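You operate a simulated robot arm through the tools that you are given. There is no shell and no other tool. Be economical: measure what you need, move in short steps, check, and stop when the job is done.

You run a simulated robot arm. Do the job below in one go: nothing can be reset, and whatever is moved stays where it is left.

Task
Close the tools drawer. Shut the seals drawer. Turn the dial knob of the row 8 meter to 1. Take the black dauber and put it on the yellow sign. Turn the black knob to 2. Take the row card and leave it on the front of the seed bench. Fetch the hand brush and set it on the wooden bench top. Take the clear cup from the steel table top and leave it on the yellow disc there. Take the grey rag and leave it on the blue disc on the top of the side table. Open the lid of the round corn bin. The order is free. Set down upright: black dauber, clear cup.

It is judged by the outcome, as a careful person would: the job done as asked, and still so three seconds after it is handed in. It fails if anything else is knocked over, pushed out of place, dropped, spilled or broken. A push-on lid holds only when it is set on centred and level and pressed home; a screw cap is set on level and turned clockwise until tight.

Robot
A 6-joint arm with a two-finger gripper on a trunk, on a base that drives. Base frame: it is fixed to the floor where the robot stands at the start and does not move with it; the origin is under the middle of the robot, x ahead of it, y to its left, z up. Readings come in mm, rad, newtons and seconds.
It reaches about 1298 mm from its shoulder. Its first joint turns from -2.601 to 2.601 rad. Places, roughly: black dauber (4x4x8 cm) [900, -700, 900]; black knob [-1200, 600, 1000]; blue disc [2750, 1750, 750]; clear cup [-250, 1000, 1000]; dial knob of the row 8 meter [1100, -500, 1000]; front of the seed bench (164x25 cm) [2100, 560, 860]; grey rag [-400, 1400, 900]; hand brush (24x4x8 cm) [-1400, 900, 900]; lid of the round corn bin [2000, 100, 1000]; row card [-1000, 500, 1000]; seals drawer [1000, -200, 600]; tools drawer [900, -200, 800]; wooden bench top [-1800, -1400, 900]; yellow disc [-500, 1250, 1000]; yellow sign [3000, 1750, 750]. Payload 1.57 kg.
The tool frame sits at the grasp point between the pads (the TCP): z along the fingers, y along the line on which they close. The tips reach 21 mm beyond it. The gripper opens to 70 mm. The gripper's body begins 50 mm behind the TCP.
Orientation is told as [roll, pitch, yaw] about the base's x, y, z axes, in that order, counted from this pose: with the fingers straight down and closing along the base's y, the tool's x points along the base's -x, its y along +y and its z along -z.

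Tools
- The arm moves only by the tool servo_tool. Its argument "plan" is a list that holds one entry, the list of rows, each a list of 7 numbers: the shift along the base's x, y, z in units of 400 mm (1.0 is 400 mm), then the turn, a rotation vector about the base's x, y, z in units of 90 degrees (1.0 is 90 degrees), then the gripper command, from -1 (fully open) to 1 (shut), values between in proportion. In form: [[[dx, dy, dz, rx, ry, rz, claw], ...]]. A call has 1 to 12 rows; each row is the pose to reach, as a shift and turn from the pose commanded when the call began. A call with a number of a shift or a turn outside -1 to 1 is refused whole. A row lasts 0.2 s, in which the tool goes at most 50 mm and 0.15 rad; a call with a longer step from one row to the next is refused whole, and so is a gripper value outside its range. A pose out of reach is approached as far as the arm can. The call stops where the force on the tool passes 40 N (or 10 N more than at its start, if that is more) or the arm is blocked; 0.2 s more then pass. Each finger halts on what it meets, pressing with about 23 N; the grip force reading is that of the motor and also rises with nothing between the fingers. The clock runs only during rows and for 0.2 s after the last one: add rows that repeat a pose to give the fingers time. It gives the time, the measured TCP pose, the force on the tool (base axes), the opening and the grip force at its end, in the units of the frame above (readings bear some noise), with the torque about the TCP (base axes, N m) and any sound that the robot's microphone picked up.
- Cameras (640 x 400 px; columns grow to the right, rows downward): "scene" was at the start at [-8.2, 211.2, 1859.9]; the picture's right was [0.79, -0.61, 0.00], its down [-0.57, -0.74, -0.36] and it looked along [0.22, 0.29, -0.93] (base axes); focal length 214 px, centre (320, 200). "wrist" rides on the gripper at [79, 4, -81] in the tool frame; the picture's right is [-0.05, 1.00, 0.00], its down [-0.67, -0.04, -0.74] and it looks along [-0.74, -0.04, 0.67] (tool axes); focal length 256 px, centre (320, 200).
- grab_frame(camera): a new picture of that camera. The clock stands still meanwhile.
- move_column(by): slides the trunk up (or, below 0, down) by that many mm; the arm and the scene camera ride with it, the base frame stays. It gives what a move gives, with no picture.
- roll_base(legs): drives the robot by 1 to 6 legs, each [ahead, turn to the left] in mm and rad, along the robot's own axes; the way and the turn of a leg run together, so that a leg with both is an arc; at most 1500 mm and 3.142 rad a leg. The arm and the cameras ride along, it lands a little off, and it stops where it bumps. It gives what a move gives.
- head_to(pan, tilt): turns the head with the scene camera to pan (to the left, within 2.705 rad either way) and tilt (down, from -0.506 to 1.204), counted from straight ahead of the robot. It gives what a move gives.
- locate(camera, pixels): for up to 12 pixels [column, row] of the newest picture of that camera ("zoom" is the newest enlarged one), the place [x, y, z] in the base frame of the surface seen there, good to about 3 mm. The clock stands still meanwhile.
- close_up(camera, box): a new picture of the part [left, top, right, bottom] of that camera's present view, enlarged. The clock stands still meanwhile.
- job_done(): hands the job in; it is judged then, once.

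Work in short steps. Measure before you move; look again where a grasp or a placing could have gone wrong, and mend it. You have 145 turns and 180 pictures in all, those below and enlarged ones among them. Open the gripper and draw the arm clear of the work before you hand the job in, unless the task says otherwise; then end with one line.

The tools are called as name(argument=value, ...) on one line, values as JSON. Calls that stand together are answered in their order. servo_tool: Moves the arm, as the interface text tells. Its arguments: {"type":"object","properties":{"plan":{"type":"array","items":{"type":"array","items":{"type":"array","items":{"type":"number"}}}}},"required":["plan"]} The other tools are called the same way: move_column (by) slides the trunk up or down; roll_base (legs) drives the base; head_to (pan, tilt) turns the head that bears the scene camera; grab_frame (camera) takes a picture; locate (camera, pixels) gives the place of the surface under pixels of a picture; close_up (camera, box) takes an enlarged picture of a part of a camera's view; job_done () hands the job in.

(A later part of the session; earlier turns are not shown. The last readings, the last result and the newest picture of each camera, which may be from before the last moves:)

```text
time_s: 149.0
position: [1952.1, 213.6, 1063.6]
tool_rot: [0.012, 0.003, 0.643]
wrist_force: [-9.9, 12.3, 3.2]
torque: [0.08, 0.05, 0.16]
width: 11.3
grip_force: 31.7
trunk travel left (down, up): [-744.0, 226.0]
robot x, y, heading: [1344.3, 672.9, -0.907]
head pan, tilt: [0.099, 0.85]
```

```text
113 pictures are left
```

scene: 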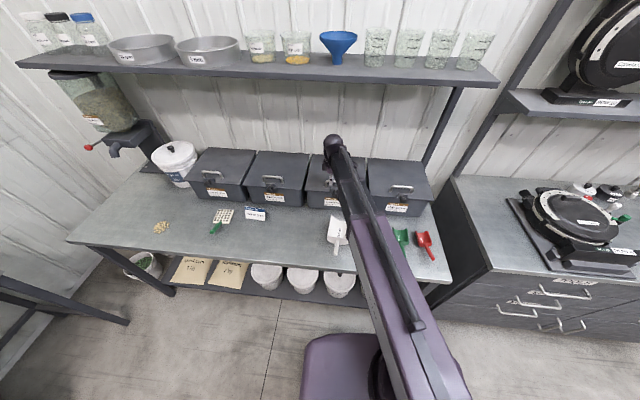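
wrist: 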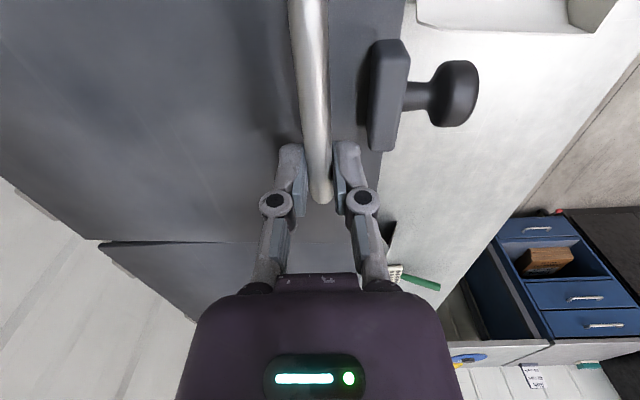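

The lid comes up with no latch. I continue alternating trunk lifts and inward moves along the arc.

move_column(by=22)

servo_tool(plan=[[[0.0135, -0.018, 0, 0, 0, 0, 1]]])

move_column(by=22)

servo_tool(plan=[[[0.0127, -0.017, 0, 0, 0, 0, 1]]])

grab_frame(camera="wrist")

```text
time_s: 149.6
position: [1956.4, 209.5, 1083.5]
tool_rot: [0.01, 0.004, 0.644]
wrist_force: [6.0, -9.6, -2.2]
torque: [-0.17, -0.19, 0.12]
width: 11.5
grip_force: 32.0
trunk travel left (down, up): [-766.0, 204.0]
robot x, y, heading: [1344.2, 680.1, -0.908]
head pan, tilt: [0.099, 0.85]
```

```text
time_s: 150.0
position: [1954.9, 208.9, 1086.9]
tool_rot: [0.019, 0.004, 0.647]
wrist_force: [-10.7, 15.1, 4.6]
torque: [-0.02, 0.38, 0.13]
width: 11.4
grip_force: 31.8
trunk travel left (down, up): [-766.0, 204.0]
robot x, y, heading: [1344.5, 675.1, -0.909]
head pan, tilt: [0.099, 0.85]
```

```text
time_s: 150.7
position: [1960.7, 203.7, 1107.7]
tool_rot: [0.01, 0.003, 0.644]
wrist_force: [2.8, -5.1, -1.9]
torque: [-0.09, -0.28, 0.16]
width: 11.3
grip_force: 32.2
trunk travel left (down, up): [-788.0, 182.0]
robot x, y, heading: [1343.2, 675.1, -0.912]
head pan, tilt: [0.099, 0.85]
```

```text
time_s: 151.1
position: [1961.3, 202.6, 1109.7]
tool_rot: [0.016, 0.003, 0.647]
wrist_force: [-11.9, 18.7, 8.2]
torque: [0.05, 0.34, 0.16]
width: 11.7
grip_force: 31.9
trunk travel left (down, up): [-788.0, 182.0]
robot x, y, heading: [1338.6, 676.5, -0.909]
head pan, tilt: [0.099, 0.85]
```

```text
112 pictures are left
```

wrist: 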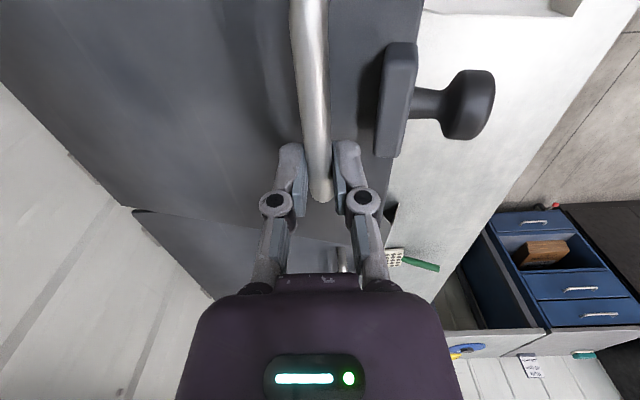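

move_column(by=22)

servo_tool(plan=[[[0.0135, -0.018, 0, 0, 0, 0, 1]]])

move_column(by=20)

servo_tool(plan=[[[0.018, -0.024, 0, 0, 0, 0, 1]]])

move_column(by=18)

servo_tool(plan=[[[0.021, -0.028, 0, 0, 0, 0, 1]]])

grab_frame(camera="wrist")

grab_frame(camera="scene")

```text
time_s: 151.8
position: [1966.7, 196.4, 1128.1]
tool_rot: [0.011, 0.004, 0.645]
wrist_force: [5.8, -7.3, -4.3]
torque: [-0.04, -0.35, 0.22]
width: 11.3
grip_force: 32.8
trunk travel left (down, up): [-810.0, 160.0]
robot x, y, heading: [1343.8, 674.6, -0.909]
head pan, tilt: [0.099, 0.85]
```

```text
time_s: 152.2
position: [1966.6, 194.2, 1130.3]
tool_rot: [0.016, 0.002, 0.646]
wrist_force: [-7.8, 11.8, 7.1]
torque: [0.06, 0.25, 0.2]
width: 11.5
grip_force: 31.9
trunk travel left (down, up): [-810.0, 160.0]
robot x, y, heading: [1341.3, 675.3, -0.909]
head pan, tilt: [0.099, 0.85]
```

```text
time_s: 152.9
position: [1972.0, 186.1, 1146.3]
tool_rot: [0.012, 0.004, 0.644]
wrist_force: [10.6, -14.7, -12.0]
torque: [-0.1, -0.4, 0.19]
width: 11.6
grip_force: 31.4
trunk travel left (down, up): [-830.0, 140.0]
robot x, y, heading: [1338.5, 676.9, -0.91]
head pan, tilt: [0.099, 0.85]
```

```text
time_s: 153.3
position: [1973.7, 184.3, 1150.4]
tool_rot: [0.017, 0.004, 0.645]
wrist_force: [-8.5, 8.1, 6.6]
torque: [0.04, 0.21, 0.21]
width: 11.3
grip_force: 32.1
trunk travel left (down, up): [-830.0, 140.0]
robot x, y, heading: [1343.6, 677.0, -0.913]
head pan, tilt: [0.099, 0.85]
```

```text
time_s: 153.9
position: [1980.7, 177.5, 1164.8]
tool_rot: [0.013, 0.002, 0.643]
wrist_force: [7.4, -18.0, -14.6]
torque: [-0.09, -0.35, 0.27]
width: 11.6
grip_force: 31.8
trunk travel left (down, up): [-848.0, 122.0]
robot x, y, heading: [1342.6, 673.0, -0.906]
head pan, tilt: [0.099, 0.85]
```

```text
time_s: 154.3
position: [1982.6, 173.7, 1168.3]
tool_rot: [0.017, 0.003, 0.647]
wrist_force: [-11.7, 7.1, 9.4]
torque: [-0.03, 0.32, 0.22]
width: 11.4
grip_force: 32.6
trunk travel left (down, up): [-848.0, 122.0]
robot x, y, heading: [1340.3, 674.9, -0.908]
head pan, tilt: [0.099, 0.85]
```

```text
111 pictures are left
```

wrist: 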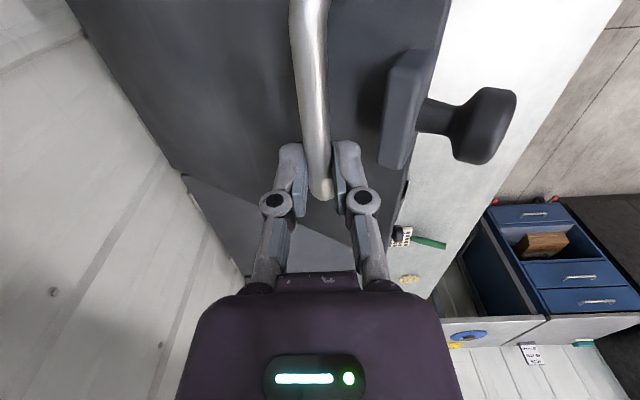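

```text
110 pictures are left
```

scene: 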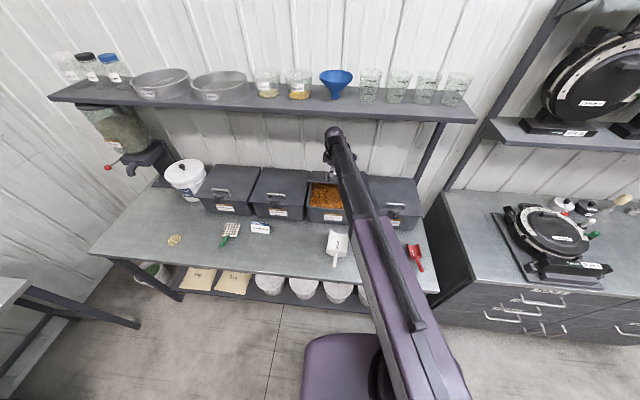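

Lid at ~32° and corn visible. I continue opening by tilting the tool toward the wall (which raises the TCP) along the arc.

servo_tool(plan=[[[0.0033, -0.0044, 0.004, -0.0668, -0.0499, 0, 1], [0.0099, -0.0132, 0.0158, -0.1335, -0.0998, 0, 1], [0.0213, -0.0284, 0.0353, -0.2003, -0.1498, 0, 1], [0.04, -0.0535, 0.062, -0.267, -0.1997, 0, 1], [0.0672, -0.0899, 0.0955, -0.3338, -0.2496, 0, 1], [0.1075, -0.1438, 0.1355, -0.4005, -0.2995, 0, 1]]])

grab_frame(camera="wrist")

grab_frame(camera="scene")

```text
time_s: 155.4
position: [1995.2, 157.9, 1190.8]
tool_rot: [-0.502, 0.01, 0.644]
wrist_force: [-14.7, 19.4, -2.6]
torque: [3.69, 3.19, 1.26]
width: 10.8
grip_force: 32.0
trunk travel left (down, up): [-848.0, 122.0]
robot x, y, heading: [1343.2, 674.3, -0.912]
head pan, tilt: [0.099, 0.85]
stopped in row 5: the force on the tool passed its limit at 51 N (the readings are from after the stop); the commanded pose is now the measured one
```

```text
109 pictures are left
```

wrist: 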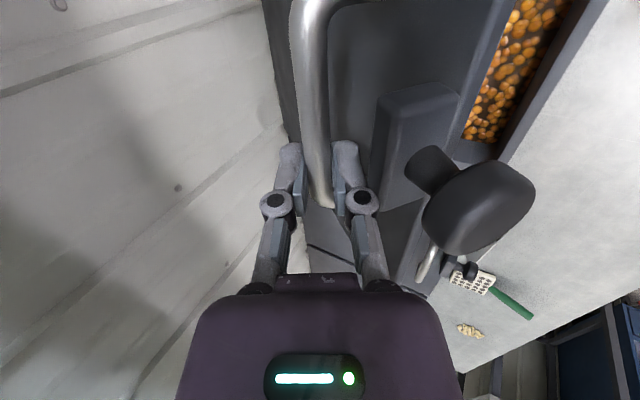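

```text
108 pictures are left
```

scene: 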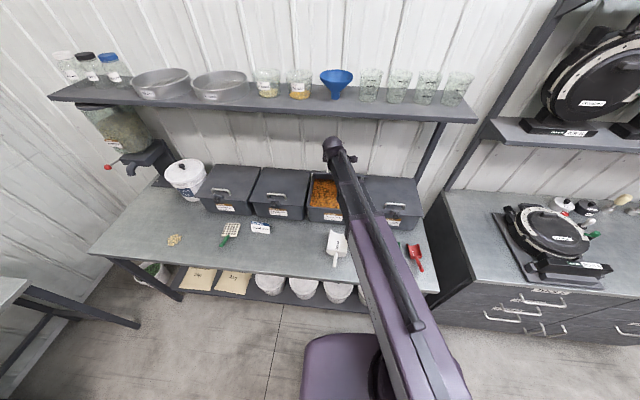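

Tilt is limited by the catch block touching the finger. Lid is at ~42°; I open the fingers slightly and see whether it stays.

servo_tool(plan=[[[0, 0, 0, 0, 0, 0, 0.5], [0, 0, 0, 0, 0, 0, 0.4], [0, 0, 0, 0, 0, 0, 0.4]]])

grab_frame(camera="wrist")

```text
time_s: 156.2
position: [1997.6, 154.0, 1190.7]
tool_rot: [-0.507, 0.007, 0.643]
wrist_force: [-8.4, 11.8, -4.0]
torque: [2.6, 1.96, 0.89]
width: 31.7
grip_force: 7.4
trunk travel left (down, up): [-848.0, 122.0]
robot x, y, heading: [1341.4, 674.7, -0.913]
head pan, tilt: [0.099, 0.85]
```

```text
107 pictures are left
```

wrist: 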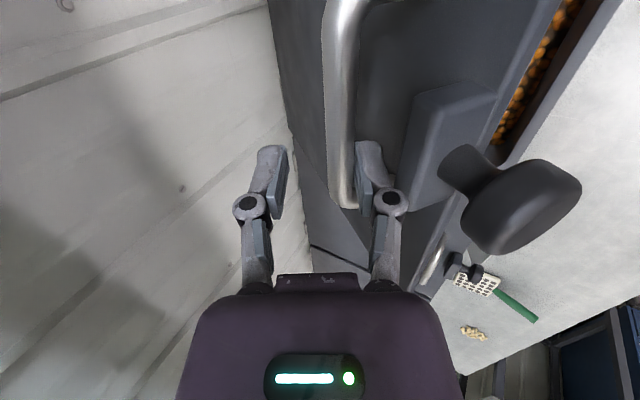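

The front finger still supports the bar. I withdraw along the tool axis and see whether the lid holds.

servo_tool(plan=[[[-0.012, 0.016, 0, 0, 0, 0, 0.4], [-0.024, 0.032, 0, 0, 0, 0, 0.4]]])

move_column(by=20)

grab_frame(camera="wrist")

```text
time_s: 156.8
position: [1993.8, 159.2, 1187.2]
tool_rot: [-0.509, 0.01, 0.644]
wrist_force: [7.5, -15.3, -31.8]
torque: [1.66, 1.49, 0.62]
width: 20.1
grip_force: 0.1
trunk travel left (down, up): [-848.0, 122.0]
robot x, y, heading: [1343.9, 675.7, -0.907]
head pan, tilt: [0.099, 0.85]
```

```text
time_s: 157.1
position: [1993.8, 159.0, 1188.6]
tool_rot: [-0.505, 0.01, 0.642]
wrist_force: [8.3, -14.8, -32.7]
torque: [2.02, 1.23, 0.91]
width: 20.1
grip_force: 0.0
trunk travel left (down, up): [-850.0, 120.0]
robot x, y, heading: [1343.1, 674.3, -0.907]
head pan, tilt: [0.099, 0.85]
stopped: the force on the tool passed its limit at 51 N (the readings are from after the stop); the commanded pose is now the measured one
```

```text
106 pictures are left
```

wrist: 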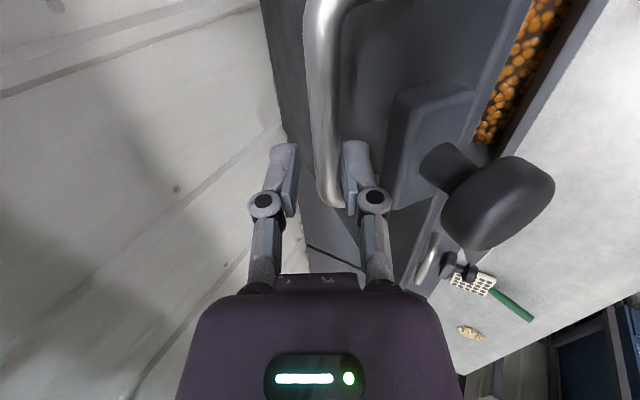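

The front finger is hooked under the bar. I go back to the neutral spot and back out in small alternating steps along the tilted tool axis.

servo_tool(plan=[[[0.012, -0.016, 0, 0, 0, 0, 0.4]]])

move_column(by=10)

servo_tool(plan=[[[-0.006, 0.008, 0, 0, 0, 0, 0.4]]])

move_column(by=10)

grab_frame(camera="wrist")

```text
time_s: 157.5
position: [1995.6, 154.5, 1190.8]
tool_rot: [-0.507, 0.011, 0.644]
wrist_force: [1.1, 0.1, -20.6]
torque: [1.89, 2.34, 0.38]
width: 24.8
grip_force: 2.6
trunk travel left (down, up): [-850.0, 120.0]
robot x, y, heading: [1342.4, 679.2, -0.907]
head pan, tilt: [0.099, 0.85]
```

```text
time_s: 158.0
position: [1998.3, 152.7, 1193.4]
tool_rot: [-0.498, 0.011, 0.642]
wrist_force: [6.6, -10.4, -36.2]
torque: [2.78, 2.1, 1.18]
width: 23.1
grip_force: 1.4
trunk travel left (down, up): [-856.0, 114.0]
robot x, y, heading: [1342.8, 671.4, -0.913]
head pan, tilt: [0.099, 0.85]
stopped: the force on the tool passed its limit at 44 N (the readings are from after the stop); the commanded pose is now the measured one
```

```text
time_s: 158.4
position: [1996.0, 154.0, 1193.4]
tool_rot: [-0.499, 0.012, 0.642]
wrist_force: [10.8, -17.5, -44.4]
torque: [2.49, 2.13, 1.08]
width: 20.8
grip_force: 0.0
trunk travel left (down, up): [-856.0, 114.0]
robot x, y, heading: [1346.0, 677.5, -0.913]
head pan, tilt: [0.099, 0.85]
```

```text
time_s: 158.7
position: [1998.2, 152.5, 1194.7]
tool_rot: [-0.494, 0.012, 0.642]
wrist_force: [10.3, -17.8, -45.1]
torque: [2.81, 1.83, 1.26]
width: 20.9
grip_force: 0.1
trunk travel left (down, up): [-858.0, 112.0]
robot x, y, heading: [1342.3, 672.8, -0.909]
head pan, tilt: [0.099, 0.85]
stopped: the force on the tool passed its limit at 62 N (the readings are from after the stop); the commanded pose is now the measured one
```

```text
105 pictures are left
```

wrist: 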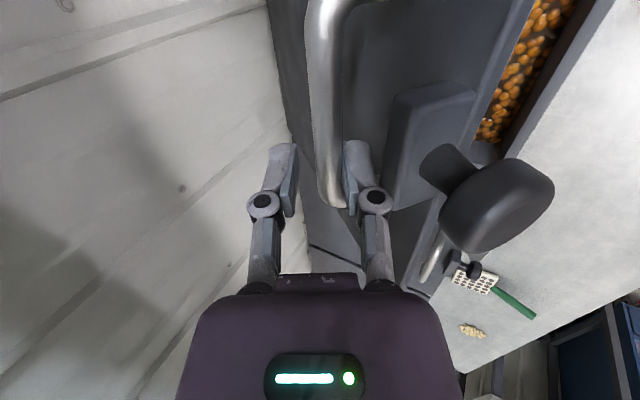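

The finger is wedged between bar and block by the tilt. I untilt the tool (which also lowers it) following the arc back, then lift out.

servo_tool(plan=[[[-0.007, 0.009, -0.022, 0.056, 0.042, 0, 0.2], [-0.014, 0.018, -0.038, 0.112, 0.084, 0, 0.2], [-0.021, 0.028, -0.05, 0.168, 0.126, 0, 0.2], [-0.024, 0.032, -0.056, 0.24, 0.18, 0, 0.2], [-0.024, 0.032, -0.056, 0.256, 0.192, 0, 0.2]]])

grab_frame(camera="wrist")

```text
time_s: 159.9
position: [1982.6, 171.8, 1177.5]
tool_rot: [-0.002, 0.01, 0.648]
wrist_force: [-0.1, 0.3, 0.3]
torque: [0.03, 0.0, 0.01]
width: 27.7
grip_force: 0.2
trunk travel left (down, up): [-858.0, 112.0]
robot x, y, heading: [1343.6, 676.2, -0.908]
head pan, tilt: [0.099, 0.85]
```

```text
104 pictures are left
```

wrist: 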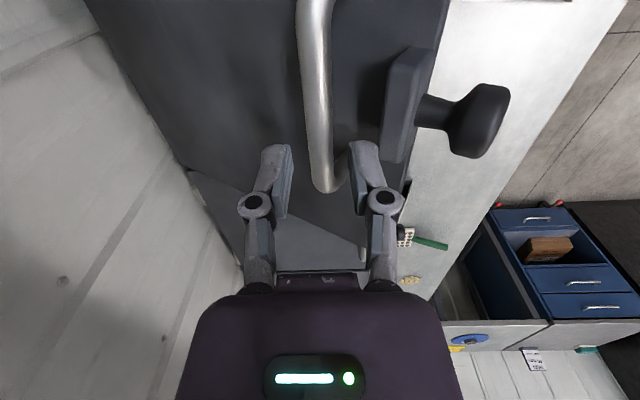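

Free with zero force, and the lid stays at ~33° by itself (friction hinge). I lift just clear, back out, and then use a horizontal tool from below.

servo_tool(plan=[[[0, 0, 0, 0, 0, 0, -0.3], [0, 0, 0, 0, 0, 0, -0.3]]])

move_column(by=20)

servo_tool(plan=[[[-0.06, 0.08, 0, 0, 0, 0, -0.3], [-0.12, 0.16, 0, 0, 0, 0, -0.3], [-0.18, 0.24, 0, 0, 0, 0, 0.3], [-0.24, 0.32, 0, 0, 0, 0, 1], [-0.3, 0.4, 0, 0, 0, 0, 1], [-0.36, 0.48, 0, 0, 0, 0, 1], [-0.42, 0.56, 0, 0, 0, 0, 1]]])

grab_frame(camera="scene")

grab_frame(camera="wrist")

```text
time_s: 160.5
position: [1983.8, 171.8, 1175.9]
tool_rot: [-0.003, 0.011, 0.648]
wrist_force: [1.0, -0.4, -0.1]
torque: [0.03, 0.01, 0.03]
width: 45.4
grip_force: 0.0
trunk travel left (down, up): [-858.0, 112.0]
robot x, y, heading: [1339.4, 674.0, -0.911]
head pan, tilt: [0.099, 0.85]
```

```text
time_s: 161.2
position: [1983.0, 170.0, 1197.0]
tool_rot: [-0.004, 0.01, 0.649]
wrist_force: [-0.2, -0.3, -0.4]
torque: [0.02, -0.01, -0.03]
width: 45.6
grip_force: 0.0
trunk travel left (down, up): [-878.0, 92.0]
robot x, y, heading: [1340.2, 675.1, -0.911]
head pan, tilt: [0.099, 0.85]
```

```text
time_s: 162.8
position: [1813.9, 396.3, 1197.6]
tool_rot: [-0.004, 0.011, 0.648]
wrist_force: [0.6, 0.5, 0.1]
torque: [-0.01, 0.01, 0.0]
width: 0.0
grip_force: 23.0
trunk travel left (down, up): [-878.0, 92.0]
robot x, y, heading: [1343.4, 677.8, -0.915]
head pan, tilt: [0.099, 0.85]
```

```text
103 pictures are left
```

scene: 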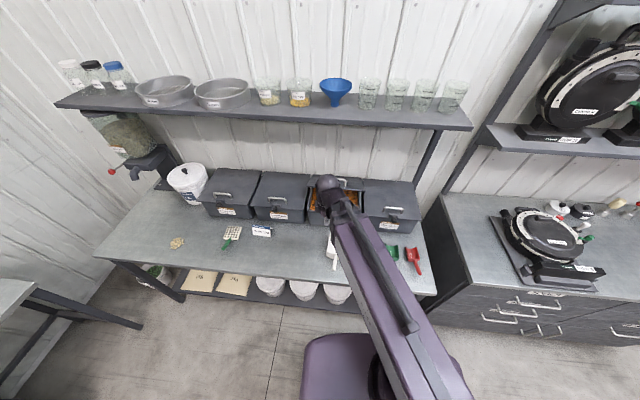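

```text
102 pictures are left
```

wrist: 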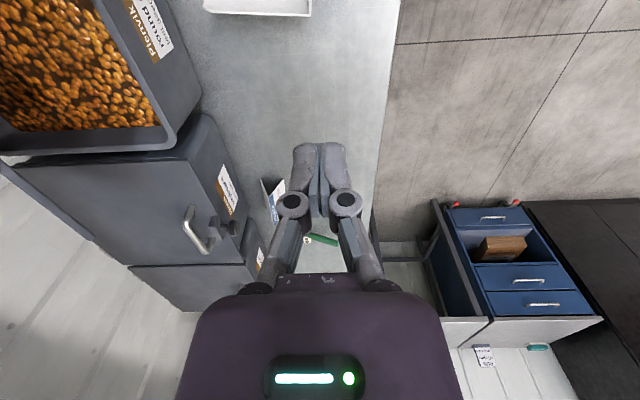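

Lid stays. I now tilt the closed gripper horizontal (wrist fixed, TCP swinging forward).

servo_tool(plan=[[[0.0395, -0.0529, 0.0048, -0.0728, -0.0545, 0, 1], [0.0782, -0.1045, 0.0188, -0.1456, -0.1089, 0, 1], [0.1149, -0.1536, 0.0418, -0.2185, -0.1634, 0, 1], [0.1496, -0.2, 0.0733, -0.2913, -0.2178, 0, 1], [0.1813, -0.2425, 0.113, -0.3641, -0.2723, 0, 1], [0.2093, -0.28, 0.1598, -0.4369, -0.3267, 0, 1], [0.2332, -0.3118, 0.2128, -0.5097, -0.3812, 0, 1], [0.252, -0.337, 0.2708, -0.5825, -0.4356, 0, 1], [0.2658, -0.3554, 0.332, -0.6554, -0.4901, 0, 1], [0.2742, -0.3667, 0.3965, -0.7282, -0.5445, 0, 1], [0.277, -0.3705, 0.4625, -0.801, -0.599, 0, 1]]])

```text
time_s: 165.2
position: [1926.4, 245.5, 1382.5]
tool_rot: [-1.572, 0.004, 0.631]
wrist_force: [0.3, -0.3, -0.7]
torque: [0.0, 0.02, 0.01]
width: 0.0
grip_force: 22.6
trunk travel left (down, up): [-878.0, 92.0]
robot x, y, heading: [1343.2, 674.9, -0.907]
head pan, tilt: [0.099, 0.85]
```

I back off, lower to z≈1110 and advance under the lid, pushing it open from below.

servo_tool(plan=[[[-0.06, 0.08, 0, 0, 0, 0, 1], [-0.12, 0.16, 0, 0, 0, 0, 1], [-0.18, 0.24, 0, 0, 0, 0, 1]]])

move_column(by=-272)

servo_tool(plan=[[[0.06, -0.08, 0, 0, 0, 0, 1], [0.12, -0.16, 0, 0, 0, 0, 1], [0.18, -0.24, 0, 0, 0, 0, 1], [0.24, -0.32, 0, 0, 0, 0, 1], [0.285, -0.38, 0, 0, 0, 0, 1], [0.315, -0.42, 0, 0, 0, 0, 1], [0.345, -0.46, 0, 0, 0, 0, 1]]])

grab_frame(camera="scene")

grab_frame(camera="wrist")

```text
time_s: 166.0
position: [1937.4, 308.0, 1383.7]
tool_rot: [-1.576, 0.006, 0.631]
wrist_force: [0.9, 0.4, -0.8]
torque: [-0.01, -0.02, -0.01]
width: 0.0
grip_force: 23.1
out of reach, approached as far as the arm can: row 1, 2, 3
trunk travel left (down, up): [-878.0, 92.0]
robot x, y, heading: [1340.6, 673.2, -0.911]
head pan, tilt: [0.099, 0.85]
```

```text
time_s: 168.7
position: [1937.4, 305.9, 1110.8]
tool_rot: [-1.576, 0.006, 0.631]
wrist_force: [0.3, -0.4, 0.5]
torque: [0.02, 0.0, 0.01]
width: 0.2
grip_force: 22.9
trunk travel left (down, up): [-606.0, 364.0]
robot x, y, heading: [1336.2, 676.6, -0.912]
head pan, tilt: [0.099, 0.85]
```

```text
time_s: 170.3
position: [2075.9, 120.8, 1110.6]
tool_rot: [-1.573, 0.005, 0.628]
wrist_force: [-0.1, -0.4, 0.6]
torque: [0.03, -0.03, 0.02]
width: 0.1
grip_force: 23.3
trunk travel left (down, up): [-606.0, 364.0]
robot x, y, heading: [1343.8, 671.4, -0.913]
head pan, tilt: [0.099, 0.85]
```

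```text
101 pictures are left
```

scene: 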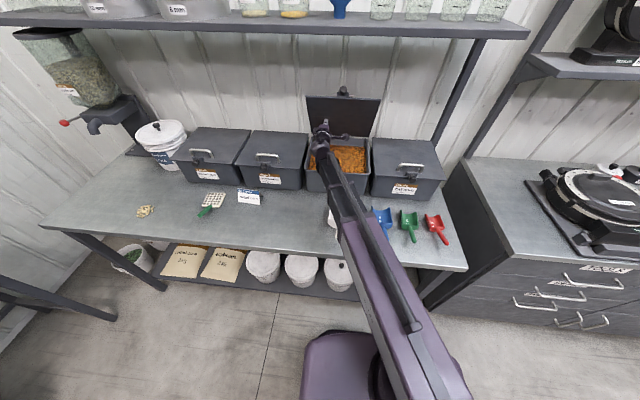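

```text
100 pictures are left
```

wrist: 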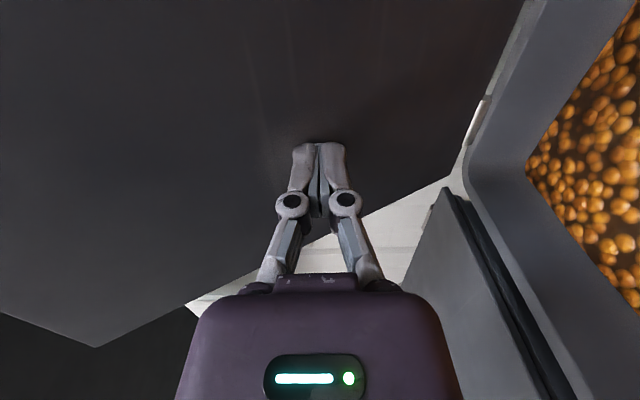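

Lid is at ~62° and moving freely. I push on to about 85–90°.

servo_tool(plan=[[[0.018, -0.024, 0, 0, 0, 0, 1], [0.036, -0.048, 0, 0, 0, 0, 1], [0.054, -0.072, 0, 0, 0, 0, 1], [0.072, -0.096, 0, 0, 0, 0, 1], [0.081, -0.108, 0, 0, 0, 0, 1]]])

grab_frame(camera="scene")

```text
time_s: 171.5
position: [2108.0, 79.9, 1112.1]
tool_rot: [-1.576, 0.003, 0.63]
wrist_force: [-1.8, 1.9, 1.2]
torque: [-0.04, -0.04, -0.03]
width: 0.0
grip_force: 22.8
trunk travel left (down, up): [-606.0, 364.0]
robot x, y, heading: [1344.1, 676.0, -0.914]
head pan, tilt: [0.099, 0.85]
```

```text
99 pictures are left
```

scene: 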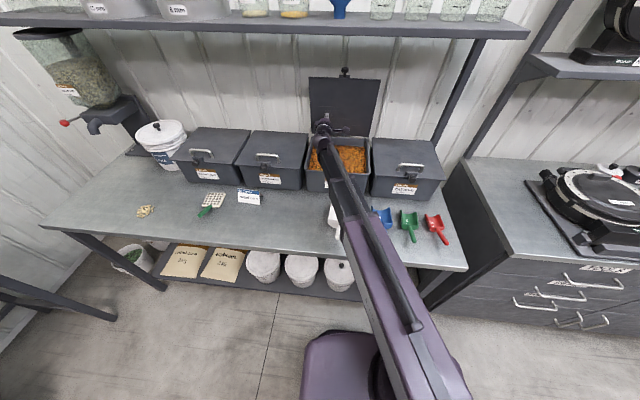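

About 87°. One more small push, then back out and check it stays.

servo_tool(plan=[[[0.009, -0.012, 0, 0, 0, 0, 1], [0.018, -0.024, 0, 0, 0, 0, 1], [0.024, -0.032, 0, 0, 0, 0, 1]]])

servo_tool(plan=[[[-0.06, 0.08, 0, 0, 0, 0, 1], [-0.12, 0.16, 0, 0, 0, 0, 1], [-0.18, 0.24, 0, 0, 0, 0, 1], [-0.24, 0.32, 0, 0, 0, 0, 1], [-0.3, 0.4, 0, 0, 0, 0, 1], [-0.36, 0.48, 0, 0, 0, 0, 1], [-0.42, 0.56, 0, 0, 0, 0, 1]]])

grab_frame(camera="scene")

```text
time_s: 172.3
position: [2117.4, 66.5, 1111.4]
tool_rot: [-1.574, 0.005, 0.63]
wrist_force: [0.3, 2.2, 0.2]
torque: [0.03, 0.03, 0.01]
width: 0.0
grip_force: 29.0
trunk travel left (down, up): [-606.0, 364.0]
robot x, y, heading: [1342.2, 671.8, -0.905]
head pan, tilt: [0.099, 0.85]
```

```text
time_s: 173.9
position: [1946.3, 291.3, 1110.7]
tool_rot: [-1.576, 0.006, 0.63]
wrist_force: [0.4, 0.0, -0.1]
torque: [-0.02, -0.01, 0.02]
width: 0.0
grip_force: 28.5
trunk travel left (down, up): [-606.0, 364.0]
robot x, y, heading: [1345.4, 677.1, -0.909]
head pan, tilt: [0.099, 0.85]
```

```text
98 pictures are left
```

scene: 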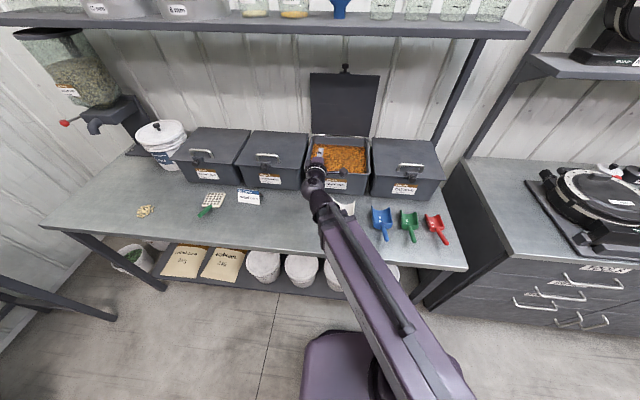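

Lid open and holding. I raise the trunk, untilt with the wrist fixed, then drive to the steel table.

move_column(by=330)

servo_tool(plan=[[[-0.0028, 0.0038, -0.066, 0.0728, 0.0545, 0, 1], [-0.0112, 0.015, -0.1305, 0.1456, 0.1089, 0, 1], [-0.025, 0.0334, -0.1918, 0.2185, 0.1634, 0, 1], [-0.0439, 0.0587, -0.2498, 0.2913, 0.2178, 0, 1], [-0.0677, 0.0905, -0.3028, 0.3641, 0.2723, 0, 1], [-0.0957, 0.128, -0.3495, 0.4369, 0.3267, 0, 1], [-0.1274, 0.1704, -0.3893, 0.5097, 0.3812, 0, 1], [-0.1622, 0.2169, -0.4208, 0.5825, 0.4356, 0, 1], [-0.1989, 0.2659, -0.4438, 0.6554, 0.4901, 0, 1], [-0.2375, 0.3176, -0.4578, 0.7282, 0.5445, 0, 1], [-0.277, 0.3705, -0.4625, 0.801, 0.599, 0, 1]]])

roll_base(legs=[[0, -2.115], [1225, 0], [0, -1.046]])

head_to(pan=0.1, tilt=0.85)

grab_frame(camera="scene")

```text
time_s: 177.2
position: [1947.5, 290.1, 1440.9]
tool_rot: [-1.576, 0.004, 0.629]
wrist_force: [-0.1, 1.5, -0.6]
torque: [0.0, -0.01, 0.02]
width: 0.1
grip_force: 28.7
trunk travel left (down, up): [-936.0, 34.0]
robot x, y, heading: [1342.9, 673.3, -0.913]
head pan, tilt: [0.099, 0.85]
```

```text
time_s: 179.6
position: [1838.0, 436.8, 1254.4]
tool_rot: [-0.002, 0.012, 0.647]
wrist_force: [-0.1, -0.2, -0.9]
torque: [0.01, -0.01, 0.02]
width: 0.2
grip_force: 28.2
trunk travel left (down, up): [-936.0, 34.0]
robot x, y, heading: [1343.5, 676.1, -0.906]
head pan, tilt: [0.099, 0.85]
```

```text
time_s: 198.7
position: [-355.0, 818.8, 1255.6]
tool_rot: [-0.006, 0.01, -2.529]
wrist_force: [-0.1, -0.5, -0.5]
torque: [0.03, 0.02, 0.03]
width: 0.0
grip_force: 28.9
trunk travel left (down, up): [-936.0, 34.0]
robot x, y, heading: [160.0, 588.0, 2.205]
head pan, tilt: [0.099, 0.85]
```

```text
time_s: 199.3
position: [-355.3, 821.6, 1254.5]
tool_rot: [-0.003, 0.011, -2.53]
wrist_force: [-0.7, 0.1, 0.3]
torque: [0.01, -0.01, -0.01]
width: 0.0
grip_force: 28.6
trunk travel left (down, up): [-936.0, 34.0]
robot x, y, heading: [159.7, 587.3, 2.203]
head pan, tilt: [0.099, 0.85]
```

```text
97 pictures are left
```

scene: 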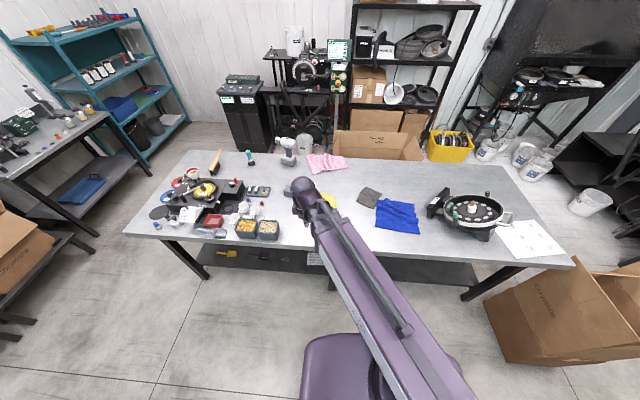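

I'm at the steel table. I look through the wrist camera and zoom on the cup, disc and rags.

grab_frame(camera="wrist")

close_up(camera="scene", box=[280, 150, 440, 250])

close_up(camera="scene", box=[120, 140, 312, 260])

```text
96 pictures are left
```

wrist: 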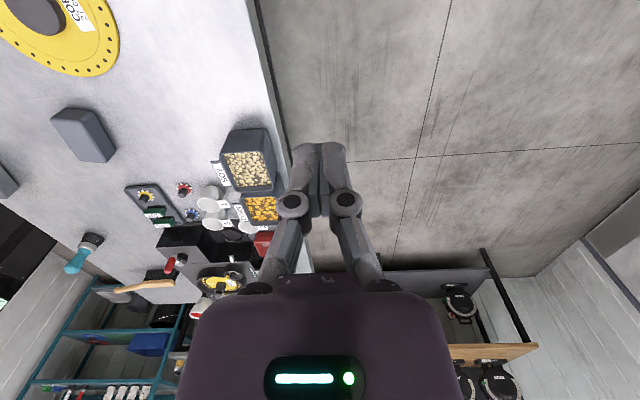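

```text
4.00 times, centred on (360, 200) of scene
```

zoom: 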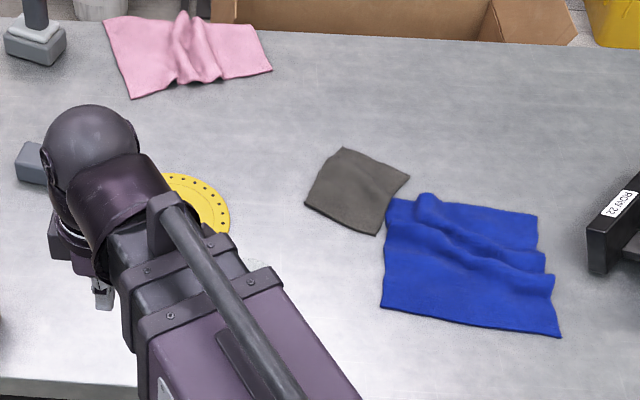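

```text
3.33 times, centred on (216, 200) of scene
```

zoom: 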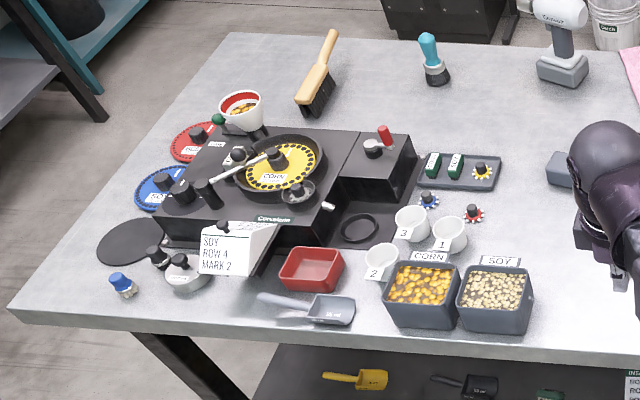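

The cup is behind my arm. I yaw the gripper to face outward and shift to view it.

servo_tool(plan=[[[0.045, 0.013, 0, 0, 0, -0.09, 0], [0.09, 0.026, 0, 0, 0, -0.18, -1], [0.135, 0.04, 0, 0, 0, -0.27, -1], [0.18, 0.053, 0, 0, 0, -0.36, -1], [0.225, 0.066, 0, 0, 0, -0.45, -1], [0.27, 0.08, 0, 0, 0, -0.54, -1], [0.315, 0.093, 0, 0, 0, -0.63, -1], [0.36, 0.106, 0, 0, 0, -0.72, -1], [0.405, 0.12, 0, 0, 0, -0.81, -1], [0.45, 0.133, 0, 0, 0, -0.9, -1], [0.4875, 0.145, 0, 0, 0, -0.98, -1], [0.4875, 0.145, 0, 0, 0, -0.98, -1]]])

grab_frame(camera="wrist")

grab_frame(camera="scene")

```text
time_s: 201.9
position: [-235.6, 945.7, 1255.4]
tool_rot: [-0.004, 0.012, 2.213]
wrist_force: [-0.3, 0.0, 0.7]
torque: [-0.01, 0.02, 0.01]
width: 69.9
grip_force: 0.1
out of reach, approached as far as the arm can: row 3, 4, 5, 6, 7, 8, 9, 10, 11, 12
trunk travel left (down, up): [-936.0, 34.0]
robot x, y, heading: [159.5, 586.2, 2.206]
head pan, tilt: [0.099, 0.85]
```

```text
93 pictures are left
```

wrist: 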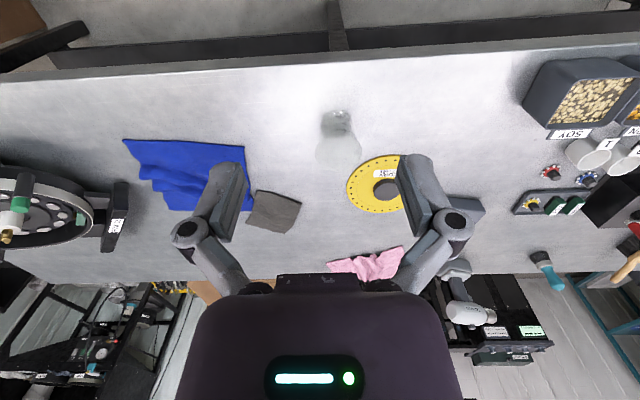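

```text
92 pictures are left
```

scene: 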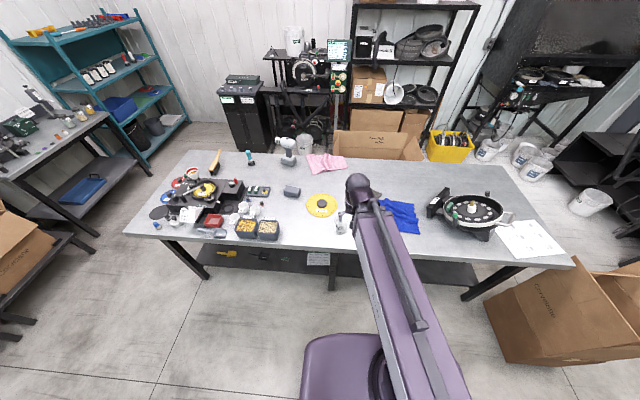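

The cup is at wrist (338,138) and scene (341,224). I zoom and locate it with the disc and the grey rag.

close_up(camera="scene", box=[290, 180, 370, 245])

locate(camera="zoom", pixels=[[380, 310], [420, 310], [460, 310], [410, 380], [430, 265], [260, 190], [190, 190], [330, 190], [260, 130], [265, 250], [400, 390]])

locate(camera="wrist", pixels=[[338, 115], [322, 145], [355, 145], [338, 165], [375, 185], [348, 185], [252, 208], [298, 208], [285, 232], [275, 212], [261, 192], [385, 187]])

close_up(camera="wrist", box=[240, 90, 400, 250])

```text
6.15 times, centred on (330, 212) of scene
```

zoom: 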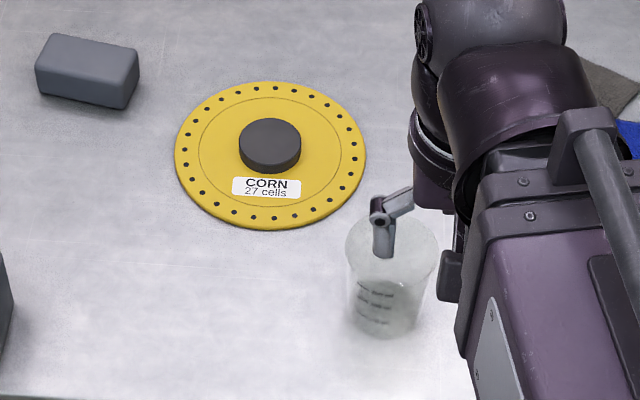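

```text
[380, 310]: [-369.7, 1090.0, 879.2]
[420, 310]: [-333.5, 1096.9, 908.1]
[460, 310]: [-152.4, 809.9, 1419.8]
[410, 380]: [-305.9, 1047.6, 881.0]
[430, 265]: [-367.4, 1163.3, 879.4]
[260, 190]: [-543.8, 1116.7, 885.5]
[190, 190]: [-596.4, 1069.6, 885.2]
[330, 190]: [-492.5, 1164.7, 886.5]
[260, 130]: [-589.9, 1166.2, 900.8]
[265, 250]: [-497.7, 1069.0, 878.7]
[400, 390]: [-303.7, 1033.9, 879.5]
```

```text
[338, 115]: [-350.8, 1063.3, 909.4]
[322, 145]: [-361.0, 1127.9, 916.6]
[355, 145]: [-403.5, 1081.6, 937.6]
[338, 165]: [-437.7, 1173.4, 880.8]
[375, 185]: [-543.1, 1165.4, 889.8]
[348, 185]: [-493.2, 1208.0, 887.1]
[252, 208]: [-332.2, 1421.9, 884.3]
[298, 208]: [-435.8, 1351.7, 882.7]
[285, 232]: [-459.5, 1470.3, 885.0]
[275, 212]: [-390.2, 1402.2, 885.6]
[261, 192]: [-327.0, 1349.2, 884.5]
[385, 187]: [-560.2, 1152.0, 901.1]
```

```text
2.50 times, centred on (320, 170) of wrist
```

zoom: 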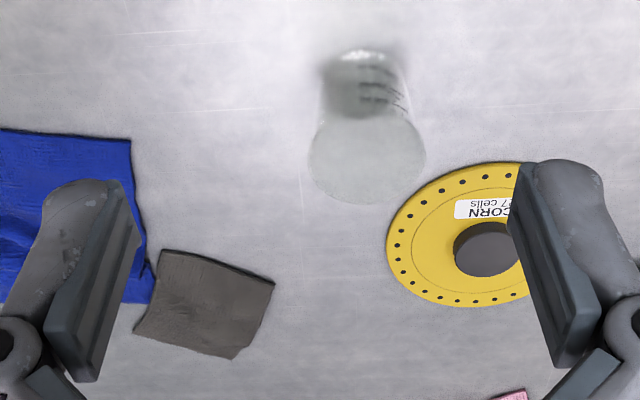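

Table z≈879, disc z≈886 with a hub. I probe the cup's rim and base more densely.

locate(camera="zoom", pixels=[[312, 160], [420, 160], [366, 122], [366, 200], [340, 130], [395, 130], [325, 90], [405, 90], [365, 55], [345, 195], [400, 185], [366, 100]])

locate(camera="wrist", pixels=[[347, 187], [370, 212], [372, 155], [392, 157], [398, 187], [378, 187], [372, 187]])

```text
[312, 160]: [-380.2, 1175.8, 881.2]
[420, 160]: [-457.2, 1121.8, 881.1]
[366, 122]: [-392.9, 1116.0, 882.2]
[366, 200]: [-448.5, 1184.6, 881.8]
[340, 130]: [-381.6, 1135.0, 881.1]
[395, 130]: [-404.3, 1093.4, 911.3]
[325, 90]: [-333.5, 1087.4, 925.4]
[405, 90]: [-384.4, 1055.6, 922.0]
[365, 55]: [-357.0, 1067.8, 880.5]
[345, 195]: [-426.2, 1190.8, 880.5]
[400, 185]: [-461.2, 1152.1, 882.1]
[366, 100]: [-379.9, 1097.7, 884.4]
```

```text
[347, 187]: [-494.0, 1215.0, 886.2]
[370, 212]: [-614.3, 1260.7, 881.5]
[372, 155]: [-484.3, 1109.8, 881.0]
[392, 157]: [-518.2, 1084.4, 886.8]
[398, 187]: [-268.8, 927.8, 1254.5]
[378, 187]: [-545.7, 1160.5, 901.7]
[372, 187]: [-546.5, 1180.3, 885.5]
```

Cup axis ≈(-359,1071), rim z≈1005, rim ∅≈68 – too wide to straddle safely, so I'll pinch its wall on the +u side. Move above that wall and look.

servo_tool(plan=[[[-0.06, 0.09, 0, 0, 0, 0, -0.26], [-0.12, 0.18, 0, 0, 0, 0, -0.26], [-0.18, 0.27, 0, 0, 0, 0, -0.26], [-0.24, 0.3625, 0, 0, 0, 0, -0.26], [-0.24, 0.3625, 0, 0, 0, 0, -0.26]]])

move_column(by=-140)

grab_frame(camera="wrist")

close_up(camera="scene", box=[280, 130, 400, 205])

```text
time_s: 203.1
position: [-329.5, 1094.2, 1255.4]
tool_rot: [-0.003, 0.011, 2.216]
wrist_force: [0.3, -0.9, 0.7]
torque: [0.04, 0.01, 0.02]
width: 44.2
grip_force: 0.1
out of reach, approached as far as the arm can: row 4, 5
trunk travel left (down, up): [-936.0, 34.0]
robot x, y, heading: [160.8, 583.8, 2.205]
head pan, tilt: [0.099, 0.85]
```

```text
time_s: 204.8
position: [-329.1, 1094.6, 1114.5]
tool_rot: [-0.004, 0.012, 2.214]
wrist_force: [0.7, 0.2, 0.8]
torque: [-0.01, 0.01, 0.01]
width: 44.2
grip_force: 0.1
trunk travel left (down, up): [-796.0, 174.0]
robot x, y, heading: [162.0, 589.2, 2.205]
head pan, tilt: [0.099, 0.85]
```

```text
89 pictures are left
```

wrist: 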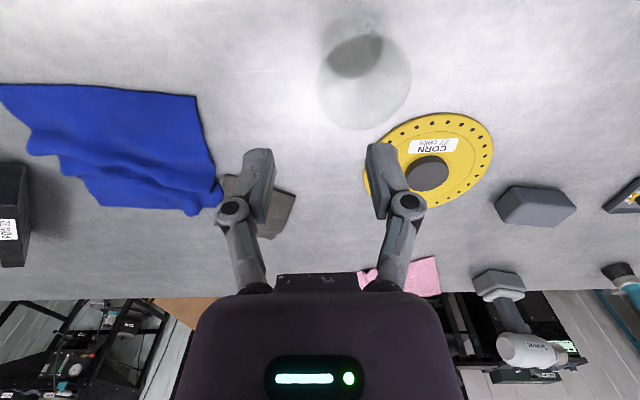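

```text
5.33 times, centred on (340, 168) of scene
```

zoom: 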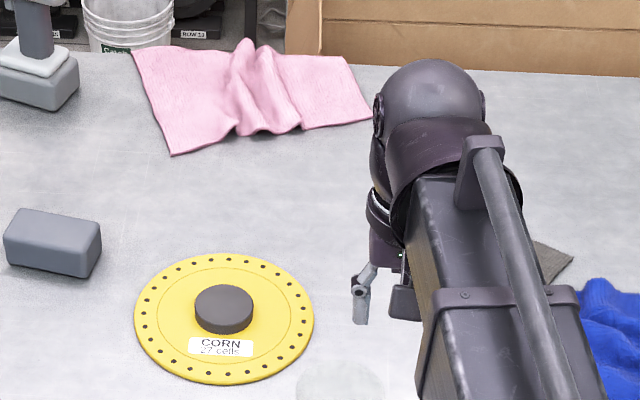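

Triangulating the two views: cup axis (-361.5,1080.5), rim z≈997, radius ≈35.5. I centre on the wall point and descend.

servo_tool(plan=[[[-0.01, 0.0185, 0, 0, 0, 0, -0.26], [-0.01, 0.0185, 0, 0, 0, 0, -0.26]]])

move_column(by=-90)

grab_frame(camera="wrist")

```text
time_s: 205.4
position: [-332.7, 1102.0, 1113.9]
tool_rot: [-0.004, 0.012, 2.215]
wrist_force: [0.3, -0.3, 0.4]
torque: [0.04, 0.0, -0.01]
width: 44.0
grip_force: 0.1
trunk travel left (down, up): [-796.0, 174.0]
robot x, y, heading: [161.2, 587.1, 2.199]
head pan, tilt: [0.099, 0.85]
```

```text
time_s: 206.6
position: [-332.7, 1102.3, 1023.3]
tool_rot: [-0.003, 0.014, 2.216]
wrist_force: [0.0, -0.6, -0.3]
torque: [0.02, -0.01, -0.01]
width: 44.2
grip_force: 0.0
trunk travel left (down, up): [-706.0, 264.0]
robot x, y, heading: [158.6, 588.4, 2.203]
head pan, tilt: [0.099, 0.85]
```

```text
87 pictures are left
```

wrist: 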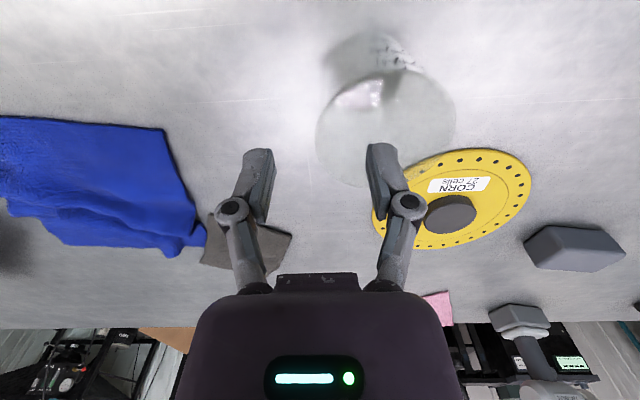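

The projection matches (rim predicted rows 71–193, seen ~68–188). Descend and pinch.

move_column(by=-45)

servo_tool(plan=[[[0, 0, 0, 0, 0, 0, 0.1], [0, 0, 0, 0, 0, 0, 0.4], [0, 0, 0, 0, 0, 0, 0.7], [0, 0, 0, 0, 0, 0, 1], [0, 0, 0, 0, 0, 0, 1], [0, 0, 0, 0, 0, 0, 1]]])

grab_frame(camera="wrist")

```text
time_s: 207.5
position: [-332.7, 1102.8, 980.3]
tool_rot: [-0.003, 0.012, 2.217]
wrist_force: [0.2, -0.9, 0.5]
torque: [0.0, 0.0, -0.01]
width: 44.2
grip_force: 0.2
trunk travel left (down, up): [-661.0, 309.0]
robot x, y, heading: [163.7, 584.4, 2.203]
head pan, tilt: [0.099, 0.85]
```

```text
time_s: 208.9
position: [-333.1, 1102.5, 979.0]
tool_rot: [-0.003, 0.012, 2.217]
wrist_force: [-0.6, -0.9, 5.2]
torque: [-0.43, 0.15, 0.07]
width: 5.9
grip_force: 23.3
trunk travel left (down, up): [-661.0, 309.0]
robot x, y, heading: [156.5, 591.0, 2.201]
head pan, tilt: [0.099, 0.85]
```

```text
86 pictures are left
```

wrist: 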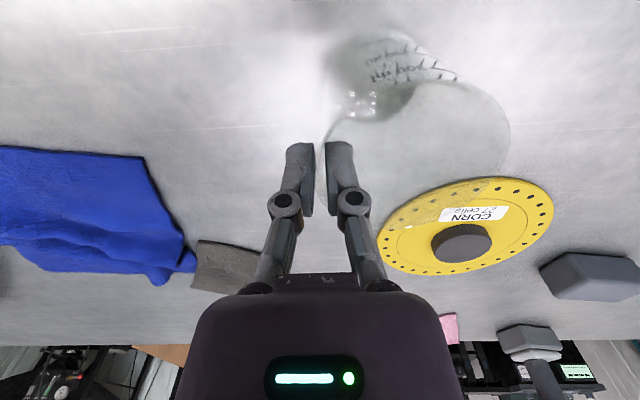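

Pinched (5.9 mm). Lift 60 mm and check; re-measure the disc.

move_column(by=60)

grab_frame(camera="wrist")

close_up(camera="scene", box=[270, 150, 390, 225])

```text
time_s: 209.9
position: [-334.2, 1102.6, 1040.0]
tool_rot: [-0.003, 0.012, 2.215]
wrist_force: [0.2, 0.9, -0.7]
torque: [0.03, 0.05, 0.02]
width: 6.1
grip_force: 22.7
trunk travel left (down, up): [-721.0, 249.0]
robot x, y, heading: [159.5, 588.1, 2.208]
head pan, tilt: [0.099, 0.85]
```

```text
85 pictures are left
```

wrist: 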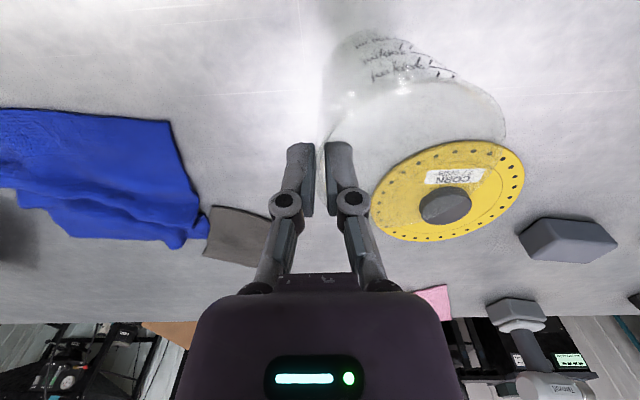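

```text
5.33 times, centred on (330, 188) of scene
```

zoom: 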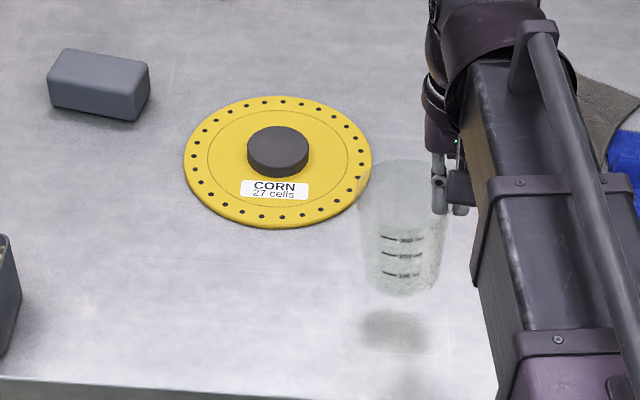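

The cup hangs upright. I locate the disc's edges and hub.

locate(camera="zoom", pixels=[[188, 160], [366, 160], [277, 99], [278, 222], [278, 140], [278, 130], [278, 165], [250, 145], [305, 145], [215, 205], [335, 205], [225, 115]])

```text
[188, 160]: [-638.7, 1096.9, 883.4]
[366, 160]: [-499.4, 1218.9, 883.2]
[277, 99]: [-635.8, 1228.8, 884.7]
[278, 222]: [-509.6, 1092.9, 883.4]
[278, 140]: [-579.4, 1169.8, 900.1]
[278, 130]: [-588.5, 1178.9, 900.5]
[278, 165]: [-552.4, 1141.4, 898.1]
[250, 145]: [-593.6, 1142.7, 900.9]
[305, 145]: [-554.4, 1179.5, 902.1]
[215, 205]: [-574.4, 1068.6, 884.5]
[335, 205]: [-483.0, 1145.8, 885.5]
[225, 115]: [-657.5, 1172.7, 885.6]
```

Disc centre (-571,1160), r≈93, hub r≈27. I carry the cup to the ring's +u side (axis to (-522,1196)).

servo_tool(plan=[[[-0.066, 0.048, 0, 0, 0, 0, 1], [-0.133, 0.0966, 0, 0, 0, 0, 1], [-0.199, 0.1449, 0, 0, 0, 0, 1], [-0.265, 0.193, 0, 0, 0, 0, 1], [-0.332, 0.2415, 0, 0, 0, 0, 1], [-0.3983, 0.29, 0, 0, 0, 0, 1], [-0.3983, 0.29, 0, 0, 0, 0, 1]]])

move_column(by=-40)

grab_frame(camera="wrist")

close_up(camera="scene", box=[270, 140, 390, 215])

```text
time_s: 211.5
position: [-492.4, 1218.5, 1039.5]
tool_rot: [-0.003, 0.011, 2.214]
wrist_force: [0.1, -0.2, -0.2]
torque: [0.01, 0.01, 0.0]
width: 6.0
grip_force: 22.7
trunk travel left (down, up): [-721.0, 249.0]
robot x, y, heading: [161.7, 585.5, 2.202]
head pan, tilt: [0.099, 0.85]
```

```text
time_s: 212.3
position: [-493.2, 1218.1, 999.5]
tool_rot: [-0.004, 0.011, 2.215]
wrist_force: [-0.2, -0.1, -0.4]
torque: [0.03, -0.01, 0.01]
width: 6.0
grip_force: 23.2
trunk travel left (down, up): [-681.0, 289.0]
robot x, y, heading: [161.1, 589.3, 2.205]
head pan, tilt: [0.099, 0.85]
```

```text
83 pictures are left
```

wrist: 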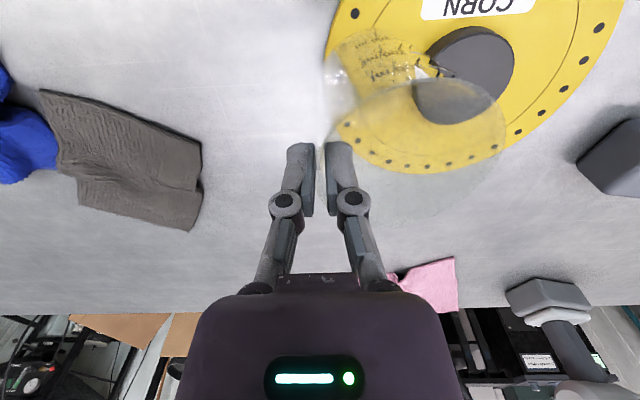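

```text
5.33 times, centred on (330, 178) of scene
```

zoom: 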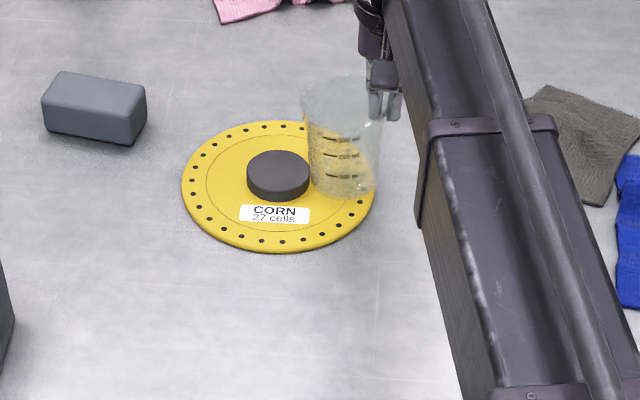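

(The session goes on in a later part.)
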